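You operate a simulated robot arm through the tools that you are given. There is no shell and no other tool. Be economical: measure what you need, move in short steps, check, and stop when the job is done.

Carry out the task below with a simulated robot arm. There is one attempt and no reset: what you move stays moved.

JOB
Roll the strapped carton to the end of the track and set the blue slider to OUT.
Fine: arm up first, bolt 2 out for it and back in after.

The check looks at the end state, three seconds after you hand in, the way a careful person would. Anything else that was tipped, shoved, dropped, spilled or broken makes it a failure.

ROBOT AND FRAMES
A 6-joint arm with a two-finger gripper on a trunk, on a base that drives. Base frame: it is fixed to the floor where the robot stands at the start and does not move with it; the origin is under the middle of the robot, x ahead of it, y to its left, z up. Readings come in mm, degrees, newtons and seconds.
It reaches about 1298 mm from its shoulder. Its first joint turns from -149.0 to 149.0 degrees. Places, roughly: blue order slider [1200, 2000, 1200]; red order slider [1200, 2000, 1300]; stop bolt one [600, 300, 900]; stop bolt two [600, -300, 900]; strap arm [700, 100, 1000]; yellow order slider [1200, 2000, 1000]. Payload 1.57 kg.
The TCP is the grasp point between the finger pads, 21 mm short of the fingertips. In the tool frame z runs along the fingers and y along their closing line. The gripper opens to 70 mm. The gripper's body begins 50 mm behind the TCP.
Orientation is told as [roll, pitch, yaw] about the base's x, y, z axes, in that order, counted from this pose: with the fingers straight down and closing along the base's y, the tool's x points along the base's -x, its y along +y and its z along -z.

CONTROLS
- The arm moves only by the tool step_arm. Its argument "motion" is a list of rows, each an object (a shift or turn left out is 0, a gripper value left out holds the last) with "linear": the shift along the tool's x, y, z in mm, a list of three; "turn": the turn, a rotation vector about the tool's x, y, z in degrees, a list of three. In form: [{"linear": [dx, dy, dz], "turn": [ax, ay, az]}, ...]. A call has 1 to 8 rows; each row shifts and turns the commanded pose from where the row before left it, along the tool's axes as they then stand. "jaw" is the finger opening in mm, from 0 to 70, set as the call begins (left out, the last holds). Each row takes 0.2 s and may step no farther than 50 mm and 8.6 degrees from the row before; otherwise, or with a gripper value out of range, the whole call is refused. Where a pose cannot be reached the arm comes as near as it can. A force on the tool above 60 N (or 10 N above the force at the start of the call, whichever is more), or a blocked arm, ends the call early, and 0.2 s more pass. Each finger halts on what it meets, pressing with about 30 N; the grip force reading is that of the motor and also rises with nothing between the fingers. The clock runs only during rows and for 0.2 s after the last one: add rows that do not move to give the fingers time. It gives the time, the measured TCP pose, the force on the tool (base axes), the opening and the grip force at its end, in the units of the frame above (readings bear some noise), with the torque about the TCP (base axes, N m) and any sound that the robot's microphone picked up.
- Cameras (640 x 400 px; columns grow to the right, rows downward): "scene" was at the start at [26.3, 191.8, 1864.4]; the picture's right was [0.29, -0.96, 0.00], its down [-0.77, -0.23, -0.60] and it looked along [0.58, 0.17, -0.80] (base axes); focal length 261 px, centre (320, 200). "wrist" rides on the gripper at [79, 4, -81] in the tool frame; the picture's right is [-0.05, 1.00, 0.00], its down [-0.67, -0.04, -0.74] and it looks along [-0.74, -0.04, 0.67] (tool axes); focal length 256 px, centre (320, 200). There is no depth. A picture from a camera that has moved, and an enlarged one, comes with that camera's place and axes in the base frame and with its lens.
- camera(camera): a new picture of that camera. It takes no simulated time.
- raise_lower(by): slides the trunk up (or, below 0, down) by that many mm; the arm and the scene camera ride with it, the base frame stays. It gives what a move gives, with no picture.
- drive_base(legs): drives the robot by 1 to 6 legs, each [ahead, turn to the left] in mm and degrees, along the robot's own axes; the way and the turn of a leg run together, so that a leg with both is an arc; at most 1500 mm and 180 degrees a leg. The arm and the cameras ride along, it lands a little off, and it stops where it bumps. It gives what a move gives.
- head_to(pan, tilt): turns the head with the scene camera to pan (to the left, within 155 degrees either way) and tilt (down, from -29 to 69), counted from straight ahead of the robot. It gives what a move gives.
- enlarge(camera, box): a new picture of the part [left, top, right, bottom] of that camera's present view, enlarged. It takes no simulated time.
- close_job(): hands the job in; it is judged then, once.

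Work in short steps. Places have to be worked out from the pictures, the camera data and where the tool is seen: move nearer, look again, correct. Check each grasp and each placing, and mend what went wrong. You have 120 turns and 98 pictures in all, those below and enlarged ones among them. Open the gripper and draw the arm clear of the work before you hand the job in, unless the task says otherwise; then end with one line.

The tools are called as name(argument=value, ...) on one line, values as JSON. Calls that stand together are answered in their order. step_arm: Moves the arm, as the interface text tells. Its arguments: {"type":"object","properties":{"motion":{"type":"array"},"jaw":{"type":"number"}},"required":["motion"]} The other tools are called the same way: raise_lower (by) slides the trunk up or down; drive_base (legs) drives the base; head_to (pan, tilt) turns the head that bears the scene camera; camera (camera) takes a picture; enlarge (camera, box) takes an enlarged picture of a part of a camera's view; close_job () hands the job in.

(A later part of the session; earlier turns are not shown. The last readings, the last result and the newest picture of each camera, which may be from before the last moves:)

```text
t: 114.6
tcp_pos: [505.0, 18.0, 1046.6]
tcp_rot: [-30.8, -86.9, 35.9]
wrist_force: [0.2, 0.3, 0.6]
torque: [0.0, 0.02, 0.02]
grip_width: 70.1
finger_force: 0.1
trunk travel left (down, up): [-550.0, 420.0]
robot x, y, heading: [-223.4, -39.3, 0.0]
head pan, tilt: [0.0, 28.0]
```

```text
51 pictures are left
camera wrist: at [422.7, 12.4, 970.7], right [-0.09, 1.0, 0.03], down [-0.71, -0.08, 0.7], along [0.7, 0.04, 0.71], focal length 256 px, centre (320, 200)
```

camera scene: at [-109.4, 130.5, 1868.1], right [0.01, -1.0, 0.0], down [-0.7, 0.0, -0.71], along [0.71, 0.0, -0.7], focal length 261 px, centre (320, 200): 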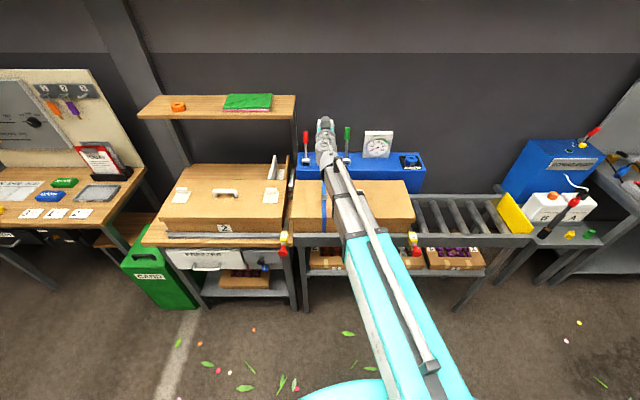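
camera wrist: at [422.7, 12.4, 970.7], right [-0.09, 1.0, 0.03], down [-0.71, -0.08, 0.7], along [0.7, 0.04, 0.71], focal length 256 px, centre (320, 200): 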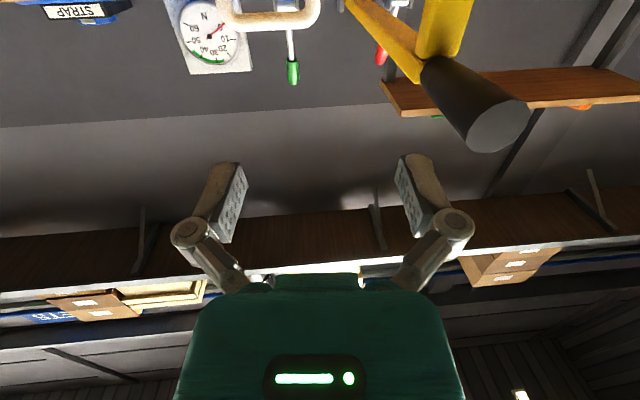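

Rolling back is unrestricted. I fix yaw, shift to y 115, and then continue rolling to −180.

step_arm(motion=[{"turn": [5.5, 0, 0]}, {"turn": [0, -3, 0], "linear": [0, 30, 0]}, {"linear": [0, 33, 0]}, {"linear": [0, 33, 0]}, {}])

step_arm(motion=[{"turn": [0, 0, -8.6]}, {"turn": [0, 0, -8.6]}, {"turn": [0, 0, -8.6]}, {"turn": [0, 0, -8.6]}, {"turn": [0, 0, -8.6]}, {"turn": [0, 0, -8.6]}, {"turn": [0, 0, -8.6]}, {"turn": [0, 0, -8.6]}])

step_arm(motion=[{"turn": [0, 0, -8.6]}, {"turn": [0, 0, -8.6]}, {"turn": [0, 0, -8.6]}, {"turn": [0, 0, -8.6]}, {"turn": [0, 0, -8.6]}, {"turn": [0, 0, -8.6]}, {"turn": [0, 0, -8.6]}, {"turn": [0, 0, -8.6]}])

step_arm(motion=[{"turn": [0, 0, -8.6]}, {"turn": [0, 0, -8.6]}, {"turn": [0, 0, -8.6]}, {"turn": [0, 0, -8.6]}, {"turn": [0, 0, -8]}, {}])

camera(camera="wrist")

```text
t: 115.8
tcp_pos: [500.0, 106.4, 1051.0]
tcp_rot: [-62.0, -88.2, 65.8]
wrist_force: [-0.2, -1.0, 0.9]
torque: [0.02, -0.04, 0.01]
grip_width: 69.9
finger_force: 0.2
out of reach, approached as far as the arm can: row 1, 2, 3
trunk travel left (down, up): [-550.0, 420.0]
robot x, y, heading: [-225.0, -37.5, 0.3]
head pan, tilt: [0.0, 28.0]
```

```text
t: 117.6
tcp_pos: [501.0, 108.4, 1051.1]
tcp_rot: [-89.0, -19.5, 93.7]
wrist_force: [-1.0, -0.8, 0.1]
torque: [-0.02, -0.02, -0.01]
grip_width: 69.8
finger_force: 0.0
trunk travel left (down, up): [-550.0, 420.0]
robot x, y, heading: [-226.2, -42.1, 0.5]
head pan, tilt: [0.0, 28.0]
```

```text
t: 119.4
tcp_pos: [501.1, 106.8, 1051.9]
tcp_rot: [-88.5, 49.3, 94.9]
wrist_force: [0.0, -0.2, -0.2]
torque: [0.05, 0.0, 0.0]
grip_width: 69.9
finger_force: 0.1
trunk travel left (down, up): [-550.0, 420.0]
robot x, y, heading: [-223.0, -36.9, 0.1]
head pan, tilt: [0.0, 28.0]
```

```text
t: 120.8
tcp_pos: [500.1, 108.4, 1052.0]
tcp_rot: [61.8, 88.1, -114.2]
wrist_force: [0.1, 0.4, -0.2]
torque: [-0.02, -0.02, 0.0]
grip_width: 70.1
finger_force: 0.0
trunk travel left (down, up): [-550.0, 420.0]
robot x, y, heading: [-224.0, -42.6, 0.4]
head pan, tilt: [0.0, 28.0]
```

```text
50 pictures are left
camera wrist: at [421.5, 100.4, 1132.6], right [0.07, -1.0, -0.02], down [-0.75, -0.04, -0.66], along [0.65, 0.06, -0.76], focal length 256 px, centre (320, 200)
```

wrist: 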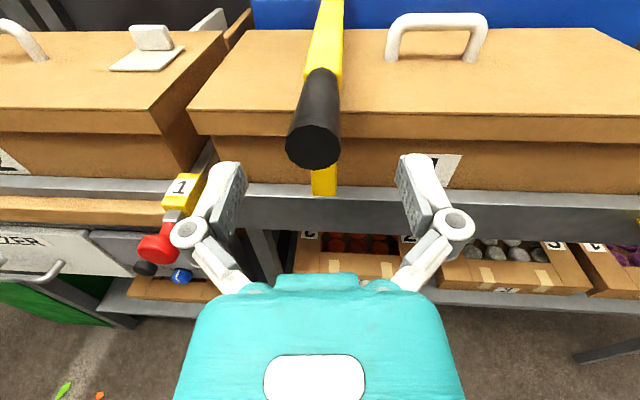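

Flipped pose reached cleanly at y 108 with a 4° yaw. I correct yaw and y, lower 8 mm, and drive forward 66 mm onto the grip.

step_arm(motion=[{"turn": [-4.2, 0, 0], "linear": [0, -7, 0]}, {}])

raise_lower(by=-8)

camera(camera="wrist")

```text
t: 121.4
tcp_pos: [498.8, 115.3, 1051.8]
tcp_rot: [65.4, 88.2, -115.0]
wrist_force: [-0.6, -0.4, 0.4]
torque: [-0.01, 0.03, -0.01]
grip_width: 70.1
finger_force: 0.0
trunk travel left (down, up): [-550.0, 420.0]
robot x, y, heading: [-223.8, -42.4, 0.4]
head pan, tilt: [0.0, 28.0]
```

```text
t: 122.0
tcp_pos: [498.4, 115.9, 1045.1]
tcp_rot: [65.1, 88.3, -115.3]
wrist_force: [-0.6, 0.5, -0.8]
torque: [0.01, 0.02, -0.02]
grip_width: 70.1
finger_force: 0.0
trunk travel left (down, up): [-542.0, 428.0]
robot x, y, heading: [-221.4, -38.0, 0.2]
head pan, tilt: [0.0, 28.0]
```

```text
49 pictures are left
camera wrist: at [419.4, 112.4, 1124.8], right [-0.01, -1.0, -0.03], down [-0.75, 0.02, -0.66], along [0.66, 0.02, -0.75], focal length 256 px, centre (320, 200)
```

wrist: 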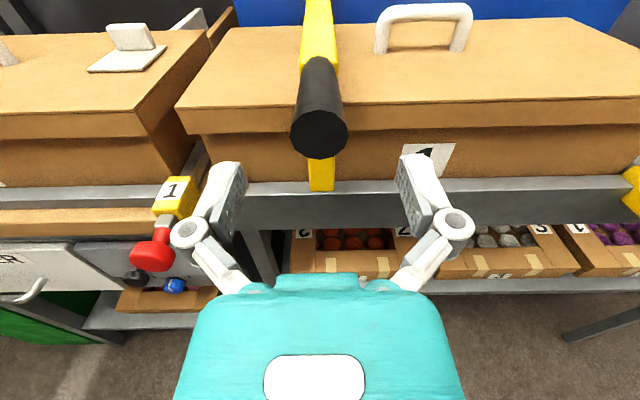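

Well centred. Drive forward and grip.

drive_base(legs=[[67, 0]])

step_arm(motion=[{}, {}, {}, {}, {}], jaw=20)

raise_lower(by=40)

step_arm(motion=[{"linear": [0, 0, 5]}, {}])

raise_lower(by=30)

step_arm(motion=[{"linear": [0, 0, 6]}, {}])

camera(camera="wrist")

```text
t: 123.1
tcp_pos: [566.1, 115.8, 1044.7]
tcp_rot: [65.3, 88.2, -115.0]
wrist_force: [0.3, 0.9, 0.4]
torque: [-0.02, 0.01, 0.02]
grip_width: 70.0
finger_force: 0.1
trunk travel left (down, up): [-542.0, 428.0]
robot x, y, heading: [-160.0, -38.8, 0.3]
head pan, tilt: [0.0, 28.0]
```

```text
t: 124.3
tcp_pos: [567.1, 114.9, 1044.9]
tcp_rot: [65.4, 88.2, -114.8]
wrist_force: [-6.9, 1.6, -3.6]
torque: [-0.01, 0.49, 0.08]
grip_width: 31.5
finger_force: 32.0
trunk travel left (down, up): [-542.0, 428.0]
robot x, y, heading: [-157.8, -38.6, 0.2]
head pan, tilt: [0.0, 28.0]
```

```text
t: 125.1
tcp_pos: [567.9, 115.3, 1083.7]
tcp_rot: [65.1, 88.2, -115.2]
wrist_force: [9.3, 1.1, 0.5]
torque: [0.06, -0.96, 0.06]
grip_width: 31.6
finger_force: 31.7
trunk travel left (down, up): [-582.0, 388.0]
robot x, y, heading: [-158.2, -39.1, 0.2]
head pan, tilt: [0.0, 28.0]
```

```text
t: 125.7
tcp_pos: [567.9, 115.5, 1085.5]
tcp_rot: [67.6, 88.3, -112.7]
wrist_force: [-17.6, 0.8, -2.5]
torque: [0.04, 0.73, 0.08]
grip_width: 31.7
finger_force: 32.5
trunk travel left (down, up): [-582.0, 388.0]
robot x, y, heading: [-154.0, -40.4, 0.6]
head pan, tilt: [0.0, 28.0]
```

```text
t: 126.5
tcp_pos: [572.1, 115.9, 1113.9]
tcp_rot: [65.1, 88.2, -115.2]
wrist_force: [8.9, 1.2, -0.8]
torque: [0.09, -0.96, 0.0]
grip_width: 31.8
finger_force: 32.1
trunk travel left (down, up): [-612.0, 358.0]
robot x, y, heading: [-161.8, -39.8, 0.2]
head pan, tilt: [0.0, 28.0]
```

```text
t: 127.0
tcp_pos: [573.7, 114.7, 1115.2]
tcp_rot: [68.8, 88.2, -111.4]
wrist_force: [-20.8, 5.9, -0.8]
torque: [0.04, 0.63, 0.16]
grip_width: 32.0
finger_force: 32.2
trunk travel left (down, up): [-612.0, 358.0]
robot x, y, heading: [-157.0, -39.1, 0.3]
head pan, tilt: [0.0, 28.0]
```

```text
48 pictures are left
camera wrist: at [494.1, 112.8, 1196.1], right [0.0, -1.0, -0.02], down [-0.75, 0.02, -0.66], along [0.66, 0.02, -0.75], focal length 256 px, centre (320, 200)
```

wrist: 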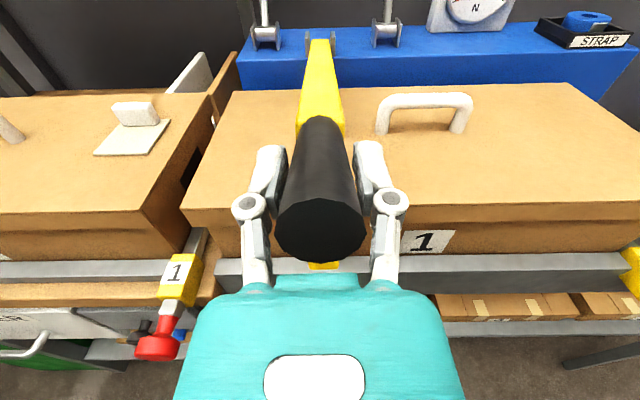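

Good grip and view. Continue the arc, pushing a little more than before to prevent slip toward the end.

raise_lower(by=30)

step_arm(motion=[{"linear": [0, 0, 8]}, {}])

raise_lower(by=30)

step_arm(motion=[{"linear": [0, 0, 10]}, {}])

raise_lower(by=28)

step_arm(motion=[{"linear": [0, 0, 12]}, {}])

raise_lower(by=26)

step_arm(motion=[{"linear": [0, 0, 14]}, {}])

raise_lower(by=24)

step_arm(motion=[{"linear": [0, 0, 15]}, {}])

camera(camera="wrist")

```text
t: 127.8
tcp_pos: [579.4, 116.0, 1142.8]
tcp_rot: [63.7, 88.1, -116.5]
wrist_force: [15.8, 6.4, -2.7]
torque: [0.06, -0.85, 0.07]
grip_width: 31.9
finger_force: 32.1
trunk travel left (down, up): [-642.0, 328.0]
robot x, y, heading: [-157.9, -38.1, 0.4]
head pan, tilt: [0.0, 28.0]
```

```text
t: 128.4
tcp_pos: [580.2, 114.8, 1145.5]
tcp_rot: [66.4, 88.2, -113.8]
wrist_force: [-20.9, 7.4, 2.1]
torque: [0.05, 0.58, 0.19]
grip_width: 31.6
finger_force: 31.7
trunk travel left (down, up): [-642.0, 328.0]
robot x, y, heading: [-155.5, -39.4, 0.5]
head pan, tilt: [0.0, 28.0]
```

```text
t: 129.2
tcp_pos: [589.4, 116.6, 1171.6]
tcp_rot: [59.4, 88.0, -120.9]
wrist_force: [19.3, 5.3, -5.9]
torque: [0.04, -0.76, 0.12]
grip_width: 31.7
finger_force: 32.1
trunk travel left (down, up): [-672.0, 298.0]
robot x, y, heading: [-156.8, -37.2, 0.5]
head pan, tilt: [0.0, 28.0]
```

```text
t: 129.8
tcp_pos: [590.9, 114.8, 1175.3]
tcp_rot: [65.7, 88.2, -114.7]
wrist_force: [-14.3, 2.4, 0.5]
torque: [0.03, 0.82, 0.05]
grip_width: 31.8
finger_force: 31.5
trunk travel left (down, up): [-672.0, 298.0]
robot x, y, heading: [-155.0, -41.7, 0.1]
head pan, tilt: [0.0, 28.0]
```

```text
t: 130.5
tcp_pos: [598.8, 114.9, 1199.8]
tcp_rot: [57.6, 88.1, -122.6]
wrist_force: [25.1, -0.2, -10.5]
torque: [0.0, -0.41, -0.01]
grip_width: 31.6
finger_force: 32.2
trunk travel left (down, up): [-700.0, 270.0]
robot x, y, heading: [-156.4, -40.9, 0.0]
head pan, tilt: [0.0, 28.0]
```

```text
t: 131.1
tcp_pos: [600.5, 114.3, 1203.7]
tcp_rot: [66.2, 88.2, -114.1]
wrist_force: [-16.0, 0.4, 1.9]
torque: [-0.03, 0.73, 0.02]
grip_width: 31.7
finger_force: 31.9
trunk travel left (down, up): [-700.0, 270.0]
robot x, y, heading: [-159.5, -36.9, 0.3]
head pan, tilt: [0.0, 28.0]
```

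```text
t: 131.8
tcp_pos: [610.4, 116.1, 1224.8]
tcp_rot: [56.8, 88.0, -123.7]
wrist_force: [23.4, -1.5, -12.4]
torque: [0.11, -0.43, 0.09]
grip_width: 31.7
finger_force: 31.7
trunk travel left (down, up): [-726.0, 244.0]
robot x, y, heading: [-151.6, -38.9, 0.2]
head pan, tilt: [0.0, 28.0]
```

```text
t: 132.4
tcp_pos: [613.6, 115.4, 1230.1]
tcp_rot: [67.4, 88.1, -112.8]
wrist_force: [-22.7, 0.6, 9.3]
torque: [0.02, 0.19, 0.12]
grip_width: 32.0
finger_force: 32.6
trunk travel left (down, up): [-726.0, 244.0]
robot x, y, heading: [-158.4, -38.5, 0.3]
head pan, tilt: [0.0, 28.0]
```

```text
t: 133.1
tcp_pos: [624.7, 116.4, 1248.2]
tcp_rot: [56.1, 88.1, -124.3]
wrist_force: [19.0, -1.4, -11.0]
torque: [0.18, -0.63, 0.16]
grip_width: 31.9
finger_force: 32.0
trunk travel left (down, up): [-750.0, 220.0]
robot x, y, heading: [-157.8, -37.5, 0.3]
head pan, tilt: [0.0, 28.0]
```

```text
t: 133.7
tcp_pos: [628.8, 114.9, 1254.7]
tcp_rot: [66.8, 88.1, -113.5]
wrist_force: [-23.6, -0.8, 11.7]
torque: [-0.01, -0.05, 0.01]
grip_width: 32.1
finger_force: 32.0
trunk travel left (down, up): [-750.0, 220.0]
robot x, y, heading: [-158.8, -43.3, 0.3]
head pan, tilt: [0.0, 28.0]
```

```text
47 pictures are left
camera wrist: at [549.6, 113.0, 1335.5], right [0.0, -1.0, -0.02], down [-0.75, 0.02, -0.66], along [0.66, 0.02, -0.75], focal length 256 px, centre (320, 200)
```

wrist: 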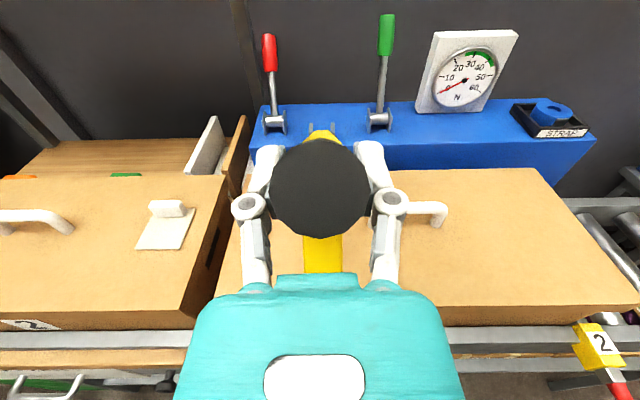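

φ≈33°, radius steady at 388. Continue.

raise_lower(by=22)

step_arm(motion=[{"linear": [0, 0, 8]}, {"linear": [0, 0, 8]}, {}])

raise_lower(by=20)

step_arm(motion=[{"linear": [0, 0, 8]}, {"linear": [0, 0, 9]}, {}])

raise_lower(by=18)

step_arm(motion=[{"linear": [0, 0, 9]}, {"linear": [0, 0, 10]}, {}])

raise_lower(by=16)

step_arm(motion=[{"linear": [0, 0, 10]}, {"linear": [0, 0, 10]}, {}])

raise_lower(by=14)

step_arm(motion=[{"linear": [0, 0, 10]}, {"linear": [0, 0, 11]}, {}])

raise_lower(by=13)

step_arm(motion=[{"linear": [0, 0, 10]}, {"linear": [0, 0, 11]}, {}])

camera(camera="wrist")

```text
t: 134.4
tcp_pos: [640.6, 115.5, 1271.0]
tcp_rot: [54.6, 88.0, -125.8]
wrist_force: [17.4, -1.1, -10.3]
torque: [0.28, -0.65, 0.18]
grip_width: 31.8
finger_force: 32.3
trunk travel left (down, up): [-772.0, 198.0]
robot x, y, heading: [-158.9, -38.6, 0.2]
head pan, tilt: [0.0, 28.0]
```

```text
t: 135.2
tcp_pos: [645.0, 115.1, 1278.0]
tcp_rot: [65.8, 88.2, -114.4]
wrist_force: [-23.3, -2.4, 16.1]
torque: [-0.05, -0.09, -0.17]
grip_width: 31.9
finger_force: 31.6
trunk travel left (down, up): [-772.0, 198.0]
robot x, y, heading: [-158.9, -37.9, 0.3]
head pan, tilt: [0.0, 28.0]
```

```text
t: 135.8
tcp_pos: [655.9, 115.6, 1290.6]
tcp_rot: [54.3, 88.0, -126.0]
wrist_force: [16.7, -5.0, -13.4]
torque: [0.29, -0.66, 0.2]
grip_width: 31.6
finger_force: 32.3
trunk travel left (down, up): [-792.0, 178.0]
robot x, y, heading: [-154.3, -37.8, 0.0]
head pan, tilt: [0.0, 28.0]
```

```text
t: 136.7
tcp_pos: [661.2, 116.1, 1298.2]
tcp_rot: [68.8, 88.2, -111.4]
wrist_force: [-21.7, 0.7, 15.0]
torque: [0.2, -0.05, 0.24]
grip_width: 31.8
finger_force: 32.2
trunk travel left (down, up): [-792.0, 178.0]
robot x, y, heading: [-157.9, -39.3, 0.3]
head pan, tilt: [0.0, 28.0]
```

```text
t: 137.3
tcp_pos: [673.9, 116.0, 1309.0]
tcp_rot: [56.8, 88.2, -123.5]
wrist_force: [14.1, -1.3, -11.5]
torque: [0.37, -0.72, 0.22]
grip_width: 31.9
finger_force: 32.6
trunk travel left (down, up): [-810.0, 160.0]
robot x, y, heading: [-155.5, -41.3, 0.2]
head pan, tilt: [0.0, 28.0]
```

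```text
t: 138.1
tcp_pos: [681.4, 115.4, 1315.2]
tcp_rot: [72.4, 88.4, -107.9]
wrist_force: [-19.6, 4.2, 16.2]
torque: [0.34, -0.1, 0.41]
grip_width: 32.0
finger_force: 31.8
trunk travel left (down, up): [-810.0, 160.0]
robot x, y, heading: [-154.5, -40.9, 0.3]
head pan, tilt: [0.0, 28.0]
```

```text
t: 138.7
tcp_pos: [691.4, 114.5, 1325.0]
tcp_rot: [60.4, 88.2, -119.9]
wrist_force: [13.4, 3.2, -11.4]
torque: [0.5, -0.81, 0.31]
grip_width: 32.0
finger_force: 32.2
trunk travel left (down, up): [-826.0, 144.0]
robot x, y, heading: [-159.9, -39.2, 0.1]
head pan, tilt: [0.0, 28.0]
```

```text
t: 139.5
tcp_pos: [703.2, 114.9, 1331.5]
tcp_rot: [72.3, 88.2, -108.0]
wrist_force: [-18.8, 1.1, 17.4]
torque: [0.47, -0.13, 0.43]
grip_width: 31.9
finger_force: 32.0
trunk travel left (down, up): [-826.0, 144.0]
robot x, y, heading: [-157.1, -38.6, 0.3]
head pan, tilt: [0.0, 28.0]
```

```text
t: 140.2
tcp_pos: [713.2, 114.4, 1339.5]
tcp_rot: [61.0, 88.2, -119.4]
wrist_force: [10.9, -2.0, -9.2]
torque: [0.52, -0.84, 0.21]
grip_width: 31.5
finger_force: 32.1
trunk travel left (down, up): [-840.0, 130.0]
robot x, y, heading: [-156.3, -38.5, 0.3]
head pan, tilt: [0.0, 28.0]
```

```text
t: 140.9
tcp_pos: [729.3, 114.4, 1342.1]
tcp_rot: [64.6, 88.3, -115.7]
wrist_force: [-5.5, -3.0, 5.5]
torque: [0.16, -0.1, 0.3]
grip_width: 31.4
finger_force: 26.7
trunk travel left (down, up): [-840.0, 130.0]
robot x, y, heading: [-158.8, -39.2, 0.2]
head pan, tilt: [0.0, 28.0]
```

```text
t: 141.6
tcp_pos: [735.6, 116.3, 1351.0]
tcp_rot: [54.4, 88.1, -126.0]
wrist_force: [18.5, -4.0, -23.7]
torque: [0.45, -0.2, 0.3]
grip_width: 31.4
finger_force: 31.5
trunk travel left (down, up): [-853.0, 117.0]
robot x, y, heading: [-156.1, -38.5, 0.2]
head pan, tilt: [0.0, 28.0]
```

```text
t: 142.4
tcp_pos: [747.3, 114.6, 1357.7]
tcp_rot: [69.4, 88.3, -111.0]
wrist_force: [-14.3, -7.8, 14.5]
torque: [0.25, 0.59, 0.24]
grip_width: 31.1
finger_force: 32.2
trunk travel left (down, up): [-853.0, 117.0]
robot x, y, heading: [-161.3, -38.2, 0.5]
head pan, tilt: [0.0, 28.0]
```

```text
46 pictures are left
camera wrist: at [667.4, 113.1, 1438.7], right [-0.01, -1.0, -0.03], down [-0.75, 0.02, -0.66], along [0.66, 0.01, -0.75], focal length 256 px, centre (320, 200)
```

wrist: 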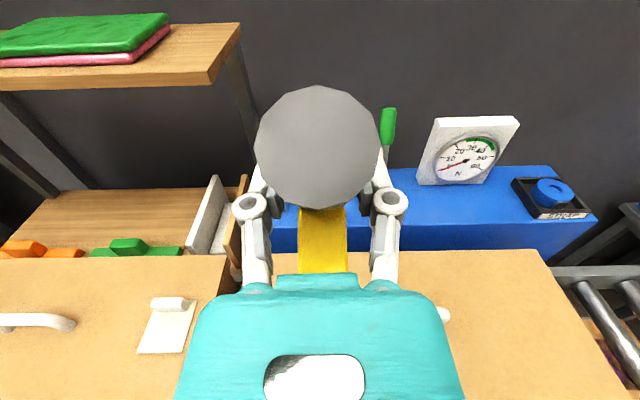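

φ≈56°. Continue.

raise_lower(by=13)

step_arm(motion=[{"linear": [0, 0, 9]}, {"linear": [0, 0, 9]}, {}])

raise_lower(by=12)

step_arm(motion=[{"linear": [0, 0, 10]}, {"linear": [0, 0, 10]}, {}])

raise_lower(by=11)

step_arm(motion=[{"linear": [0, 0, 10]}, {"linear": [0, 0, 11]}, {}])

raise_lower(by=9)

step_arm(motion=[{"linear": [0, 0, 11]}, {"linear": [0, 0, 11]}, {}])

raise_lower(by=8)

step_arm(motion=[{"linear": [0, 0, 11]}, {"linear": [0, 0, 11]}, {}])

camera(camera="wrist")

```text
t: 143.0
tcp_pos: [756.0, 115.9, 1364.8]
tcp_rot: [57.0, 88.2, -123.4]
wrist_force: [12.0, -11.0, -15.9]
torque: [0.52, -0.71, 0.16]
grip_width: 31.3
finger_force: 31.7
trunk travel left (down, up): [-866.0, 104.0]
robot x, y, heading: [-157.3, -38.6, 0.3]
head pan, tilt: [0.0, 28.0]
```

```text
t: 143.8
tcp_pos: [765.3, 116.4, 1370.9]
tcp_rot: [68.2, 88.3, -112.1]
wrist_force: [-11.8, -7.6, 12.6]
torque: [0.23, 0.66, 0.3]
grip_width: 31.3
finger_force: 31.9
trunk travel left (down, up): [-866.0, 104.0]
robot x, y, heading: [-159.6, -42.7, 0.5]
head pan, tilt: [0.0, 28.0]
```

```text
t: 144.4
tcp_pos: [774.7, 115.1, 1376.1]
tcp_rot: [56.4, 88.2, -123.9]
wrist_force: [12.4, -9.4, -18.3]
torque: [0.55, -0.74, 0.14]
grip_width: 30.9
finger_force: 31.4
trunk travel left (down, up): [-878.0, 92.0]
robot x, y, heading: [-156.3, -39.8, 0.5]
head pan, tilt: [0.0, 28.0]
```

```text
t: 145.2
tcp_pos: [785.3, 114.5, 1382.9]
tcp_rot: [67.7, 88.3, -112.7]
wrist_force: [-10.6, -14.3, 12.2]
torque: [0.2, 0.56, 0.16]
grip_width: 30.9
finger_force: 31.6
trunk travel left (down, up): [-878.0, 92.0]
robot x, y, heading: [-158.7, -41.1, -0.0]
head pan, tilt: [0.0, 28.0]
```

```text
t: 145.8
tcp_pos: [794.6, 115.8, 1387.7]
tcp_rot: [55.4, 88.3, -124.9]
wrist_force: [11.7, -17.2, -17.4]
torque: [0.53, -0.7, 0.11]
grip_width: 31.2
finger_force: 31.8
trunk travel left (down, up): [-889.0, 81.0]
robot x, y, heading: [-155.5, -37.0, 0.2]
head pan, tilt: [0.0, 28.0]
```

```text
t: 146.6
tcp_pos: [805.6, 115.5, 1394.2]
tcp_rot: [63.9, 88.3, -116.4]
wrist_force: [-10.3, -18.4, 15.8]
torque: [0.17, 0.57, 0.22]
grip_width: 31.0
finger_force: 32.0
trunk travel left (down, up): [-889.0, 81.0]
robot x, y, heading: [-158.3, -41.0, 0.2]
head pan, tilt: [0.0, 28.0]
```

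```text
t: 147.1
tcp_pos: [814.9, 115.6, 1397.5]
tcp_rot: [52.7, 88.3, -127.8]
wrist_force: [7.3, -18.5, -12.2]
torque: [0.68, -0.76, 0.13]
grip_width: 31.1
finger_force: 31.7
trunk travel left (down, up): [-898.0, 72.0]
robot x, y, heading: [-161.4, -36.2, 0.4]
head pan, tilt: [0.0, 28.0]
```

```text
t: 147.9
tcp_pos: [827.4, 115.4, 1402.4]
tcp_rot: [62.9, 88.3, -117.4]
wrist_force: [-9.1, -16.7, 21.4]
torque: [0.24, 0.13, 0.13]
grip_width: 30.9
finger_force: 32.0
trunk travel left (down, up): [-898.0, 72.0]
robot x, y, heading: [-158.4, -41.3, 0.3]
head pan, tilt: [0.0, 28.0]
```

```text
t: 148.5
tcp_pos: [836.9, 114.5, 1405.5]
tcp_rot: [52.7, 88.1, -127.7]
wrist_force: [4.0, -18.0, -7.6]
torque: [0.6, -0.54, 0.09]
grip_width: 30.9
finger_force: 31.5
trunk travel left (down, up): [-906.0, 64.0]
robot x, y, heading: [-156.1, -39.8, 0.4]
head pan, tilt: [0.0, 28.0]
```

```text
t: 149.3
tcp_pos: [850.8, 114.7, 1411.1]
tcp_rot: [61.5, 88.2, -118.7]
wrist_force: [-7.2, -13.4, 22.2]
torque: [0.29, 0.0, 0.25]
grip_width: 31.0
finger_force: 31.7
trunk travel left (down, up): [-906.0, 64.0]
robot x, y, heading: [-160.5, -35.4, 0.2]
head pan, tilt: [0.0, 28.0]
```

```text
45 pictures are left
camera wrist: at [771.7, 112.8, 1491.8], right [-0.01, -1.0, -0.03], down [-0.75, 0.02, -0.66], along [0.66, 0.02, -0.75], focal length 256 px, centre (320, 200)
```

wrist: 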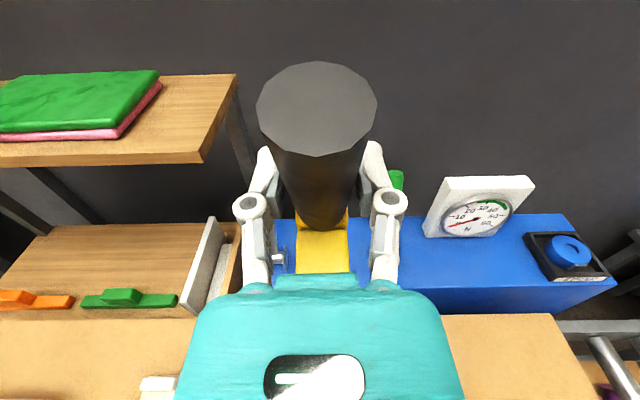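

φ≈74°. Continue toward vertical and watch for a stop.

raise_lower(by=7)

step_arm(motion=[{"linear": [0, 1, 11]}, {"linear": [0, 1, 11]}, {}])

raise_lower(by=5)

step_arm(motion=[{"linear": [0, 1, 11]}, {"linear": [0, 0, 11]}, {}])

raise_lower(by=4)

step_arm(motion=[{"linear": [0, 0, 11]}, {"linear": [0, 0, 11]}, {}])

raise_lower(by=2)

step_arm(motion=[{"linear": [0, 0, 11]}, {"linear": [0, 0, 11]}, {}])

camera(camera="wrist")

```text
t: 149.9
tcp_pos: [857.2, 114.4, 1413.0]
tcp_rot: [52.4, 88.2, -127.9]
wrist_force: [3.2, -15.2, -7.3]
torque: [0.59, -0.33, 0.06]
grip_width: 31.0
finger_force: 32.3
trunk travel left (down, up): [-913.0, 57.0]
robot x, y, heading: [-160.0, -36.2, 0.2]
head pan, tilt: [0.0, 28.0]
```

```text
t: 150.7
tcp_pos: [871.9, 114.7, 1417.1]
tcp_rot: [60.4, 88.1, -119.7]
wrist_force: [-4.7, 1.0, 20.4]
torque: [0.42, 0.02, 0.35]
grip_width: 31.0
finger_force: 32.1
trunk travel left (down, up): [-913.0, 57.0]
robot x, y, heading: [-153.5, -42.0, 0.2]
head pan, tilt: [0.0, 28.0]
```

```text
t: 151.2
tcp_pos: [877.6, 115.0, 1418.4]
tcp_rot: [54.1, 88.1, -126.2]
wrist_force: [-0.6, 2.4, -2.5]
torque: [0.64, 0.02, 0.14]
grip_width: 30.8
finger_force: 32.1
trunk travel left (down, up): [-918.0, 52.0]
robot x, y, heading: [-154.1, -37.8, 0.5]
head pan, tilt: [0.0, 28.0]
```

```text
t: 152.0
tcp_pos: [894.5, 115.5, 1422.6]
tcp_rot: [59.4, 88.0, -120.8]
wrist_force: [-4.0, 9.1, 21.3]
torque: [0.49, -0.08, 0.19]
grip_width: 30.9
finger_force: 32.3
trunk travel left (down, up): [-918.0, 52.0]
robot x, y, heading: [-154.2, -41.2, 0.2]
head pan, tilt: [0.0, 28.0]
```

```text
t: 152.5
tcp_pos: [898.5, 115.0, 1423.1]
tcp_rot: [54.4, 88.0, -125.9]
wrist_force: [-1.7, 10.5, 0.9]
torque: [0.63, 0.16, 0.07]
grip_width: 31.1
finger_force: 31.5
trunk travel left (down, up): [-922.0, 48.0]
robot x, y, heading: [-156.9, -38.0, 0.5]
head pan, tilt: [0.0, 28.0]
```

```text
t: 153.3
tcp_pos: [917.4, 116.1, 1425.9]
tcp_rot: [55.3, 88.1, -125.0]
wrist_force: [-8.8, 14.9, 17.9]
torque: [0.88, 2.19, 0.34]
grip_width: 30.9
finger_force: 31.5
trunk travel left (down, up): [-922.0, 48.0]
robot x, y, heading: [-157.8, -40.2, 0.5]
head pan, tilt: [0.0, 28.0]
```

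```text
t: 153.9
tcp_pos: [918.4, 115.9, 1425.5]
tcp_rot: [53.9, 87.9, -126.2]
wrist_force: [-8.8, 16.8, 7.1]
torque: [0.89, 2.49, 0.19]
grip_width: 30.7
finger_force: 31.8
trunk travel left (down, up): [-924.0, 46.0]
robot x, y, heading: [-154.7, -37.3, 0.4]
head pan, tilt: [0.0, 28.0]
```

```text
t: 154.7
tcp_pos: [934.7, 115.7, 1430.8]
tcp_rot: [57.6, 87.9, -122.5]
wrist_force: [-14.6, 19.1, 43.8]
torque: [1.55, 4.04, -0.17]
grip_width: 30.9
finger_force: 32.2
trunk travel left (down, up): [-924.0, 46.0]
robot x, y, heading: [-157.0, -38.6, 0.2]
head pan, tilt: [0.0, 28.0]
```

```text
44 pictures are left
camera wrist: at [856.7, 112.6, 1512.0], right [0.0, -1.0, -0.02], down [-0.76, 0.02, -0.65], along [0.65, 0.02, -0.76], focal length 256 px, centre (320, 200)
```

wrist: 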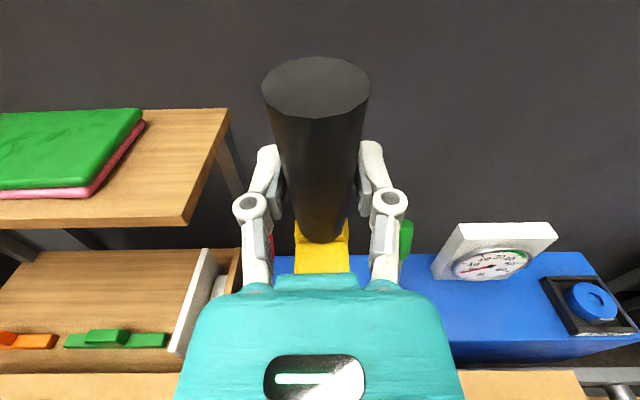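

Almost vertical; the foot now touches the gripper body from below (+44 N in z). I raise 12 mm to clear it and push a little more.

raise_lower(by=14)

step_arm(motion=[{"linear": [0, -1, 10]}, {"linear": [0, -1, 10]}, {}])

camera(camera="wrist")

```text
t: 155.3
tcp_pos: [948.1, 116.3, 1434.0]
tcp_rot: [49.2, 87.7, -131.1]
wrist_force: [2.9, 17.0, -19.4]
torque: [0.43, -0.64, -0.21]
grip_width: 30.7
finger_force: 32.2
trunk travel left (down, up): [-938.0, 32.0]
robot x, y, heading: [-153.2, -39.4, 0.4]
head pan, tilt: [0.0, 28.0]
```

```text
t: 156.1
tcp_pos: [964.6, 114.9, 1436.8]
tcp_rot: [47.0, 87.7, -133.2]
wrist_force: [-2.3, 11.9, -4.7]
torque: [0.96, 0.96, -0.34]
grip_width: 31.1
finger_force: 31.8
trunk travel left (down, up): [-938.0, 32.0]
robot x, y, heading: [-154.8, -40.1, 0.2]
head pan, tilt: [0.0, 28.0]
```

```text
43 pictures are left
camera wrist: at [885.8, 112.9, 1518.9], right [-0.01, -1.0, -0.02], down [-0.76, 0.02, -0.65], along [0.65, 0.01, -0.76], focal length 256 px, centre (320, 200)
```

wrist: 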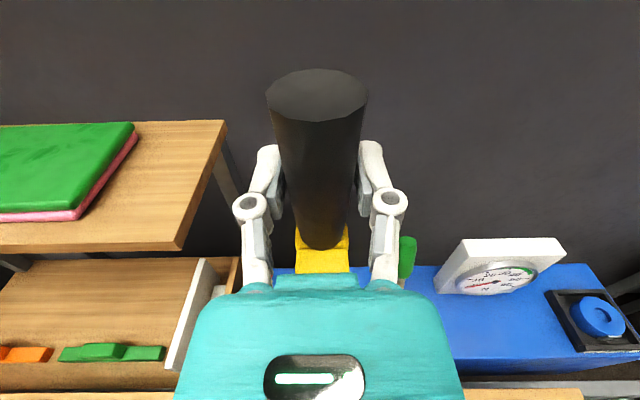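

It moved on freely. Continue pushing until a stop is felt.

step_arm(motion=[{"linear": [0, 0, 10]}, {"linear": [0, 0, 10]}, {}])

step_arm(motion=[{"linear": [0, 0, 10]}, {"linear": [0, 0, 10]}, {}])

camera(camera="wrist")

```text
t: 156.9
tcp_pos: [981.1, 115.8, 1439.1]
tcp_rot: [49.8, 87.6, -130.3]
wrist_force: [-7.4, 12.6, 5.1]
torque: [0.22, 0.03, 0.08]
grip_width: 31.0
finger_force: 31.6
trunk travel left (down, up): [-938.0, 32.0]
robot x, y, heading: [-156.4, -35.5, 0.4]
head pan, tilt: [0.0, 28.0]
```

```text
t: 157.7
tcp_pos: [1002.7, 113.4, 1439.1]
tcp_rot: [50.3, 87.8, -130.0]
wrist_force: [0.1, 8.4, 10.3]
torque: [0.17, 0.44, -0.26]
grip_width: 28.7
finger_force: 3.4
trunk travel left (down, up): [-938.0, 32.0]
robot x, y, heading: [-151.7, -40.0, 0.2]
head pan, tilt: [0.0, 28.0]
```

```text
42 pictures are left
camera wrist: at [924.3, 111.2, 1520.6], right [-0.01, -1.0, -0.02], down [-0.76, 0.02, -0.65], along [0.65, 0.01, -0.76], focal length 256 px, centre (320, 200)
```

wrist: 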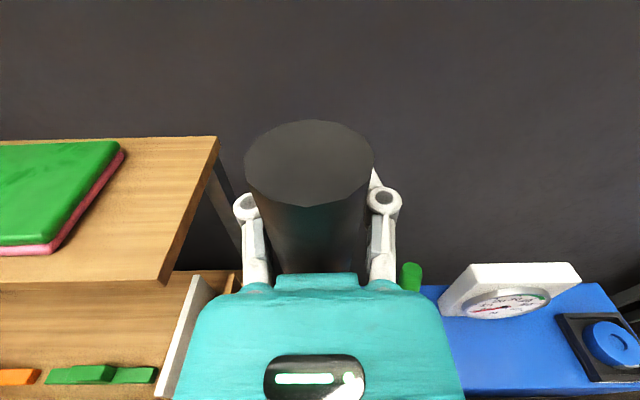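

The arm stopped moving while the tool went on: it's at its stop, near or just past vertical. I open the jaws and back off to see if it stays.

step_arm(motion=[{}, {}, {}, {}, {}], jaw=70)

step_arm(motion=[{"linear": [0, 0, -10]}, {"linear": [0, 0, -8]}, {}, {}, {}])

camera(camera="wrist")

```text
t: 158.9
tcp_pos: [1001.7, 112.6, 1437.8]
tcp_rot: [48.5, 88.0, -131.7]
wrist_force: [-0.1, -0.5, 8.4]
torque: [0.06, 0.47, 0.08]
grip_width: 70.0
finger_force: 0.0
trunk travel left (down, up): [-938.0, 32.0]
robot x, y, heading: [-155.7, -35.3, 0.3]
head pan, tilt: [0.0, 28.0]
```

```text
t: 160.1
tcp_pos: [984.6, 113.7, 1437.7]
tcp_rot: [46.6, 87.9, -133.8]
wrist_force: [1.0, 0.1, 0.0]
torque: [-0.01, -0.03, 0.03]
grip_width: 69.9
finger_force: 0.0
trunk travel left (down, up): [-938.0, 32.0]
robot x, y, heading: [-154.1, -37.0, 0.1]
head pan, tilt: [0.0, 28.0]
```

```text
41 pictures are left
camera wrist: at [906.6, 111.5, 1519.2], right [-0.01, -1.0, -0.03], down [-0.76, 0.02, -0.65], along [0.65, 0.02, -0.76], focal length 256 px, centre (320, 200)
```

wrist: 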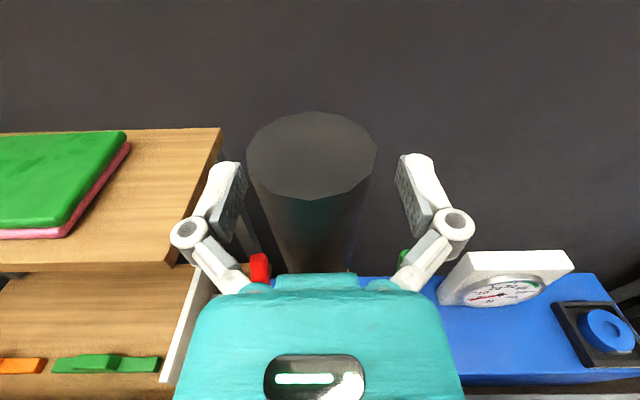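

Checking once more whether it is drifting.

step_arm(motion=[{}, {}, {}, {}, {}])

camera(camera="wrist")

camera(camera="scene")

```text
t: 161.3
tcp_pos: [985.7, 113.5, 1438.0]
tcp_rot: [46.6, 87.7, -133.8]
wrist_force: [-0.1, -0.1, -0.7]
torque: [0.02, -0.01, -0.01]
grip_width: 70.0
finger_force: 0.1
trunk travel left (down, up): [-938.0, 32.0]
robot x, y, heading: [-158.5, -39.7, 0.4]
head pan, tilt: [0.0, 28.0]
```

```text
40 pictures are left
camera wrist: at [906.6, 111.7, 1519.3], right [-0.01, -1.0, -0.03], down [-0.76, 0.02, -0.65], along [0.65, 0.02, -0.76], focal length 256 px, centre (320, 200)
```

wrist: 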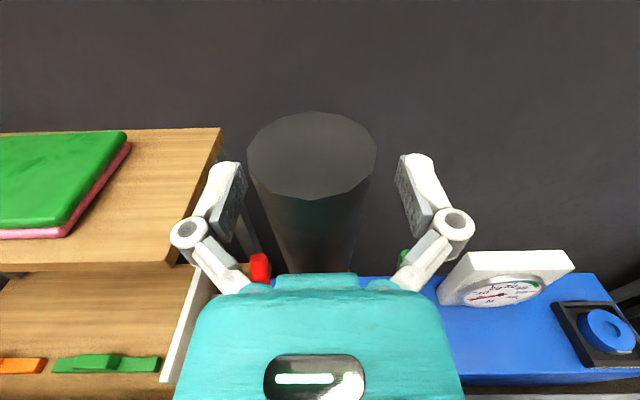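

```text
39 pictures are left
camera scene: at [-111.0, 131.5, 1951.3], right [0.01, -1.0, 0.0], down [-0.47, 0.0, -0.88], along [0.88, 0.01, -0.47], focal length 261 px, centre (320, 200)
```

scene: 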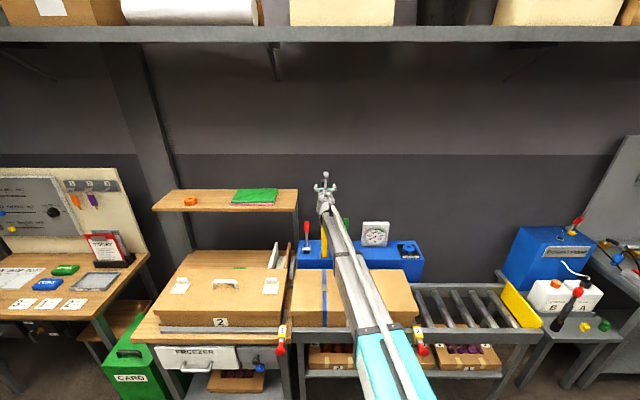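

Tip appears at x≈955, near-vertical, with zero load. I retreat another 12 mm to confirm.

step_arm(motion=[{"linear": [0, 0, -12]}, {}, {}, {}, {}])

camera(camera="wrist")

```text
t: 162.5
tcp_pos: [972.8, 112.8, 1437.8]
tcp_rot: [47.6, 87.7, -132.6]
wrist_force: [0.4, 0.1, -1.0]
torque: [0.0, -0.01, -0.03]
grip_width: 69.6
finger_force: 0.1
trunk travel left (down, up): [-938.0, 32.0]
robot x, y, heading: [-159.5, -38.7, 0.4]
head pan, tilt: [0.0, 28.0]
```

```text
38 pictures are left
camera wrist: at [894.7, 111.1, 1519.5], right [-0.01, -1.0, -0.03], down [-0.76, 0.02, -0.65], along [0.65, 0.02, -0.76], focal length 256 px, centre (320, 200)
```

wrist: 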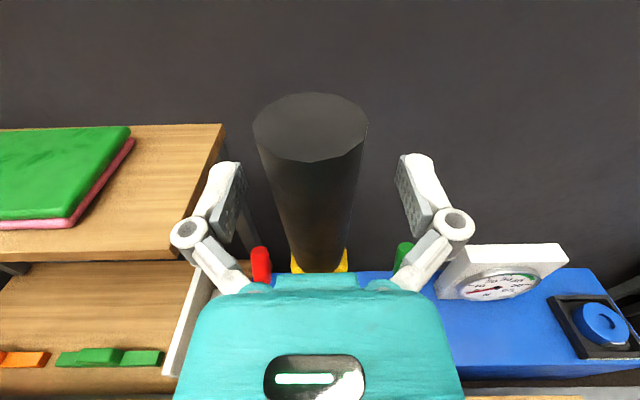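

The arm now stays put (tip still at x 955). I raise 15 mm to clear the foot and withdraw.

raise_lower(by=15)

step_arm(motion=[{"linear": [0, 0, -20]}, {"linear": [0, 0, -20]}, {"linear": [0, 0, -30]}, {"linear": [0, 0, -40]}, {"linear": [0, 0, -40]}, {"linear": [0, 0, -40]}, {}])

camera(camera="wrist")

```text
t: 163.1
tcp_pos: [972.8, 113.8, 1452.7]
tcp_rot: [47.5, 87.8, -132.8]
wrist_force: [0.3, 0.0, 0.0]
torque: [0.0, -0.01, -0.01]
grip_width: 69.9
finger_force: 0.1
trunk travel left (down, up): [-953.0, 17.0]
robot x, y, heading: [-156.8, -41.2, 0.2]
head pan, tilt: [0.0, 28.0]
```

```text
t: 164.7
tcp_pos: [781.5, 114.4, 1451.8]
tcp_rot: [46.1, 87.8, -134.4]
wrist_force: [1.3, 0.1, -0.3]
torque: [0.01, 0.01, 0.01]
grip_width: 70.1
finger_force: 0.1
out of reach, approached as far as the arm can: row 4
trunk travel left (down, up): [-953.0, 17.0]
robot x, y, heading: [-155.8, -39.9, -0.1]
head pan, tilt: [0.0, 28.0]
```

```text
37 pictures are left
camera wrist: at [704.3, 111.9, 1533.9], right [-0.01, -1.0, -0.03], down [-0.76, 0.02, -0.65], along [0.65, 0.02, -0.76], focal length 256 px, centre (320, 200)
```

wrist: 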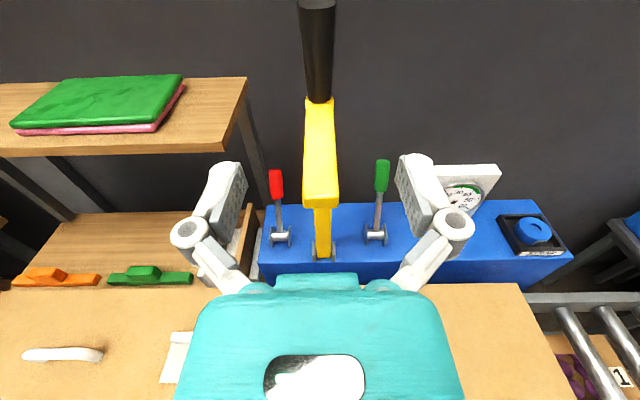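

The strap arm stands up by itself. Next is bolt 2, whose knob I estimate at (565, −300, ~872) with its axis along x. I retract and swing the arm toward y −300, still high up.

step_arm(motion=[{"linear": [0, 0, -45]}, {"linear": [0, 0, -45]}, {"linear": [0, 0, -45]}, {"linear": [0, 0, -45]}, {}])

step_arm(motion=[{"linear": [0, 50, 0]}, {"linear": [0, 50, 0]}, {"linear": [0, 50, 0]}, {"linear": [0, 50, 0]}, {"linear": [0, 50, 0]}, {"linear": [0, 50, 0]}, {"linear": [0, 50, 0]}, {"linear": [0, 50, 0]}])

camera(camera="wrist")

```text
t: 165.9
tcp_pos: [604.9, 112.9, 1453.0]
tcp_rot: [48.9, 87.9, -131.4]
wrist_force: [-0.5, 0.6, -0.2]
torque: [-0.04, -0.02, -0.01]
grip_width: 70.0
finger_force: 0.1
out of reach, approached as far as the arm can: row 3
trunk travel left (down, up): [-953.0, 17.0]
robot x, y, heading: [-155.5, -37.8, 0.2]
head pan, tilt: [0.0, 28.0]
```

```text
t: 167.7
tcp_pos: [607.6, -101.3, 1453.8]
tcp_rot: [62.6, 88.2, -122.6]
wrist_force: [0.4, -0.1, -0.1]
torque: [-0.03, -0.01, -0.01]
grip_width: 69.9
finger_force: 0.0
out of reach, approached as far as the arm can: row 3, 4, 5, 6, 7, 8
trunk travel left (down, up): [-953.0, 17.0]
robot x, y, heading: [-156.5, -38.5, 0.3]
head pan, tilt: [0.0, 28.0]
```

```text
36 pictures are left
camera wrist: at [528.8, -96.8, 1535.8], right [-0.09, -1.0, -0.02], down [-0.75, 0.08, -0.66], along [0.66, -0.04, -0.75], focal length 256 px, centre (320, 200)
```

wrist: 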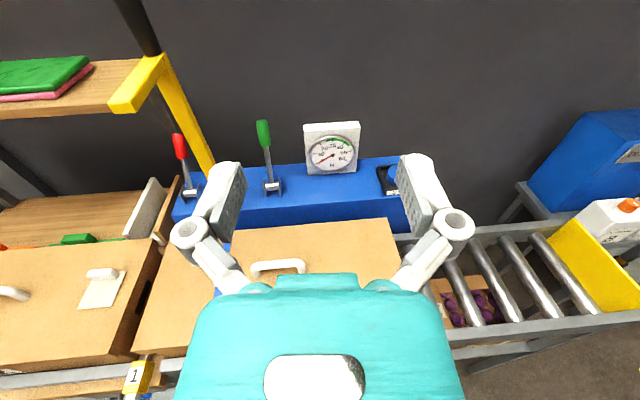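

The arm's sideways range ends at y≈−100, so I shift the base right: turn right 90°, drive 310 mm, turn back (arm is high and clear).

drive_base(legs=[[0, -90], [310, 0], [0, 90]])

head_to(pan=0, tilt=45)

camera(camera="scene")

camera(camera="wrist")

```text
t: 179.6
tcp_pos: [480.1, -770.5, 1455.7]
tcp_rot: [63.0, 88.1, -151.0]
wrist_force: [0.4, 0.2, -1.1]
torque: [-0.01, 0.01, 0.03]
grip_width: 70.0
finger_force: 0.1
trunk travel left (down, up): [-953.0, 17.0]
robot x, y, heading: [-158.0, -345.1, -30.5]
head pan, tilt: [0.0, 28.0]
stopped in leg 3: the robot was blocked; the commanded pose is now the measured one
```

```text
t: 180.4
tcp_pos: [478.9, -767.9, 1454.4]
tcp_rot: [63.2, 88.1, -150.8]
wrist_force: [0.6, 0.3, 0.3]
torque: [0.0, -0.01, 0.01]
grip_width: 70.3
finger_force: 0.0
trunk travel left (down, up): [-953.0, 17.0]
robot x, y, heading: [-162.9, -346.5, -30.2]
head pan, tilt: [0.0, 45.0]
```

```text
35 pictures are left
camera scene: at [-41.9, -217.3, 1940.6], right [-0.5, -0.86, 0.0], down [-0.61, 0.36, -0.71], along [0.61, -0.36, -0.71], focal length 261 px, centre (320, 200)
```

scene: 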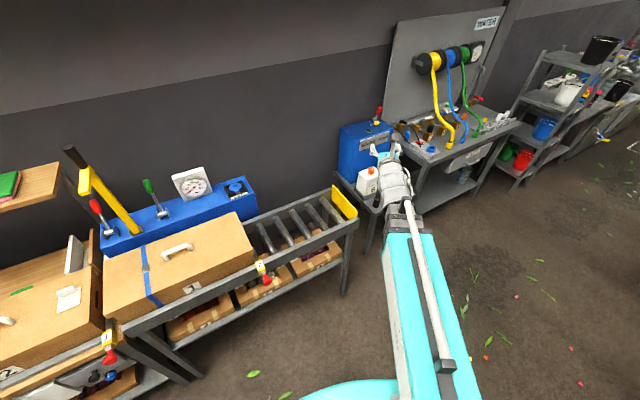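

```text
34 pictures are left
camera wrist: at [413.0, -727.0, 1535.7], right [-0.56, -0.83, -0.02], down [-0.62, 0.44, -0.66], along [0.55, -0.35, -0.75], focal length 256 px, centre (320, 200)
```

wrist: 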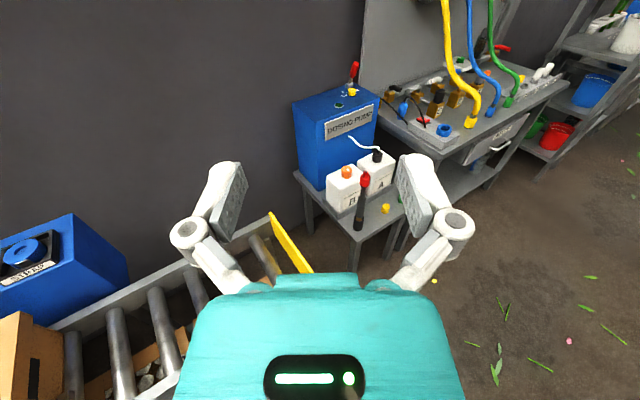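

The turn back was blocked at heading −30°. I look behind to find what the base is touching.

head_to(pan=-150, tilt=60)

camera(camera="scene")

head_to(pan=150, tilt=55)

camera(camera="scene")

```text
t: 182.8
tcp_pos: [479.2, -769.6, 1455.1]
tcp_rot: [63.4, 88.0, -150.6]
wrist_force: [0.6, 0.6, -0.4]
torque: [0.0, 0.03, 0.02]
grip_width: 69.9
finger_force: 0.1
trunk travel left (down, up): [-953.0, 17.0]
robot x, y, heading: [-152.3, -345.0, -30.2]
head pan, tilt: [-150.0, 60.0]
```

```text
33 pictures are left
camera scene: at [-178.6, -175.8, 1921.1], right [0.0, 1.0, 0.0], down [0.87, 0.0, -0.5], along [-0.5, 0.0, -0.87], focal length 261 px, centre (320, 200)
```

scene: 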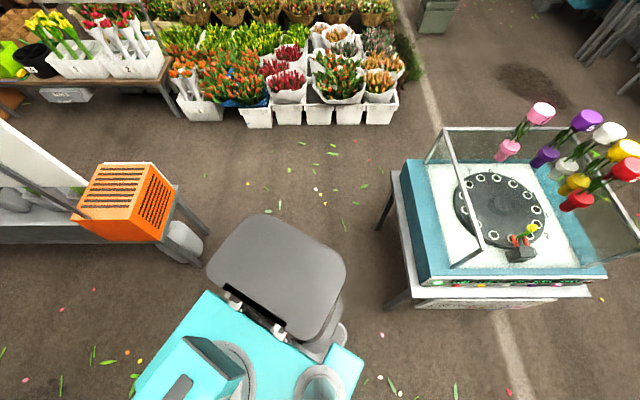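

```text
t: 186.9
tcp_pos: [480.7, -769.3, 1454.7]
tcp_rot: [63.3, 88.1, -150.5]
wrist_force: [0.2, 0.2, -0.6]
torque: [-0.01, 0.0, -0.04]
grip_width: 70.1
finger_force: 0.1
trunk travel left (down, up): [-953.0, 17.0]
robot x, y, heading: [-162.7, -341.7, -30.2]
head pan, tilt: [150.0, 55.0]
```

```text
32 pictures are left
camera scene: at [-147.7, -113.4, 1927.1], right [0.87, 0.5, 0.0], down [0.41, -0.71, -0.57], along [-0.28, 0.5, -0.82], focal length 261 px, centre (320, 200)
```

scene: 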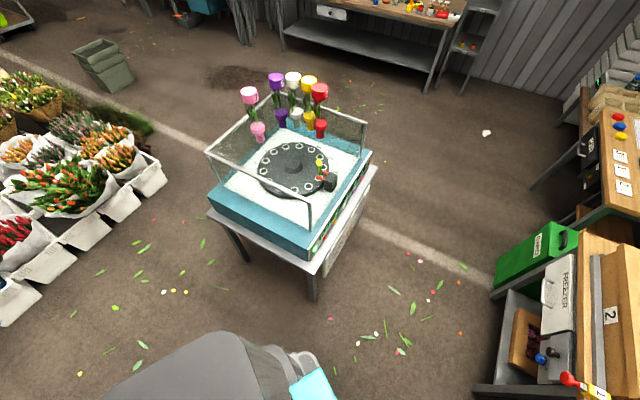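

Nothing is evidently in contact in the pictures. I retry the turn, moving slightly forward.

drive_base(legs=[[60, 10]])

drive_base(legs=[[0, 20]])

```text
t: 188.1
tcp_pos: [572.2, -698.8, 1454.7]
tcp_rot: [62.6, 88.1, -143.6]
wrist_force: [-0.3, -0.2, 0.3]
torque: [0.01, 0.01, 0.0]
grip_width: 70.0
finger_force: 0.1
trunk travel left (down, up): [-953.0, 17.0]
robot x, y, heading: [-119.4, -363.3, -24.4]
head pan, tilt: [150.0, 55.0]
stopped in leg 1: the robot was blocked; the commanded pose is now the measured one
```

```text
t: 189.3
tcp_pos: [604.1, -615.3, 1455.0]
tcp_rot: [62.5, 88.2, -136.8]
wrist_force: [0.0, -0.4, -0.2]
torque: [0.0, 0.01, -0.01]
grip_width: 69.6
finger_force: 0.1
trunk travel left (down, up): [-953.0, 17.0]
robot x, y, heading: [-116.7, -367.8, -19.1]
head pan, tilt: [150.0, 55.0]
stopped in leg 1: the robot was blocked; the commanded pose is now the measured one
```

Forward motion helps, so the contact is behind. I look down at the rear right.

head_to(pan=-125, tilt=69)

camera(camera="scene")

```text
t: 193.1
tcp_pos: [603.8, -616.3, 1455.7]
tcp_rot: [61.6, 88.1, -137.9]
wrist_force: [0.2, -0.8, -0.3]
torque: [0.01, -0.01, 0.02]
grip_width: 70.0
finger_force: 0.1
trunk travel left (down, up): [-953.0, 17.0]
robot x, y, heading: [-123.3, -371.8, -19.2]
head pan, tilt: [-125.0, 68.8]
```

```text
31 pictures are left
camera scene: at [-153.0, -226.6, 1911.7], right [-0.59, 0.81, 0.0], down [0.75, 0.55, -0.36], along [-0.29, -0.21, -0.93], focal length 261 px, centre (320, 200)
```

scene: 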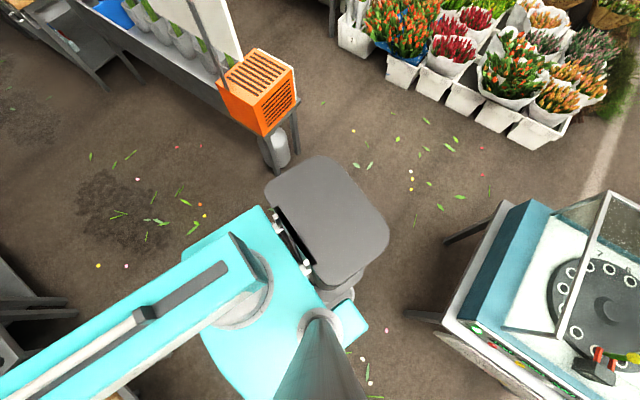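

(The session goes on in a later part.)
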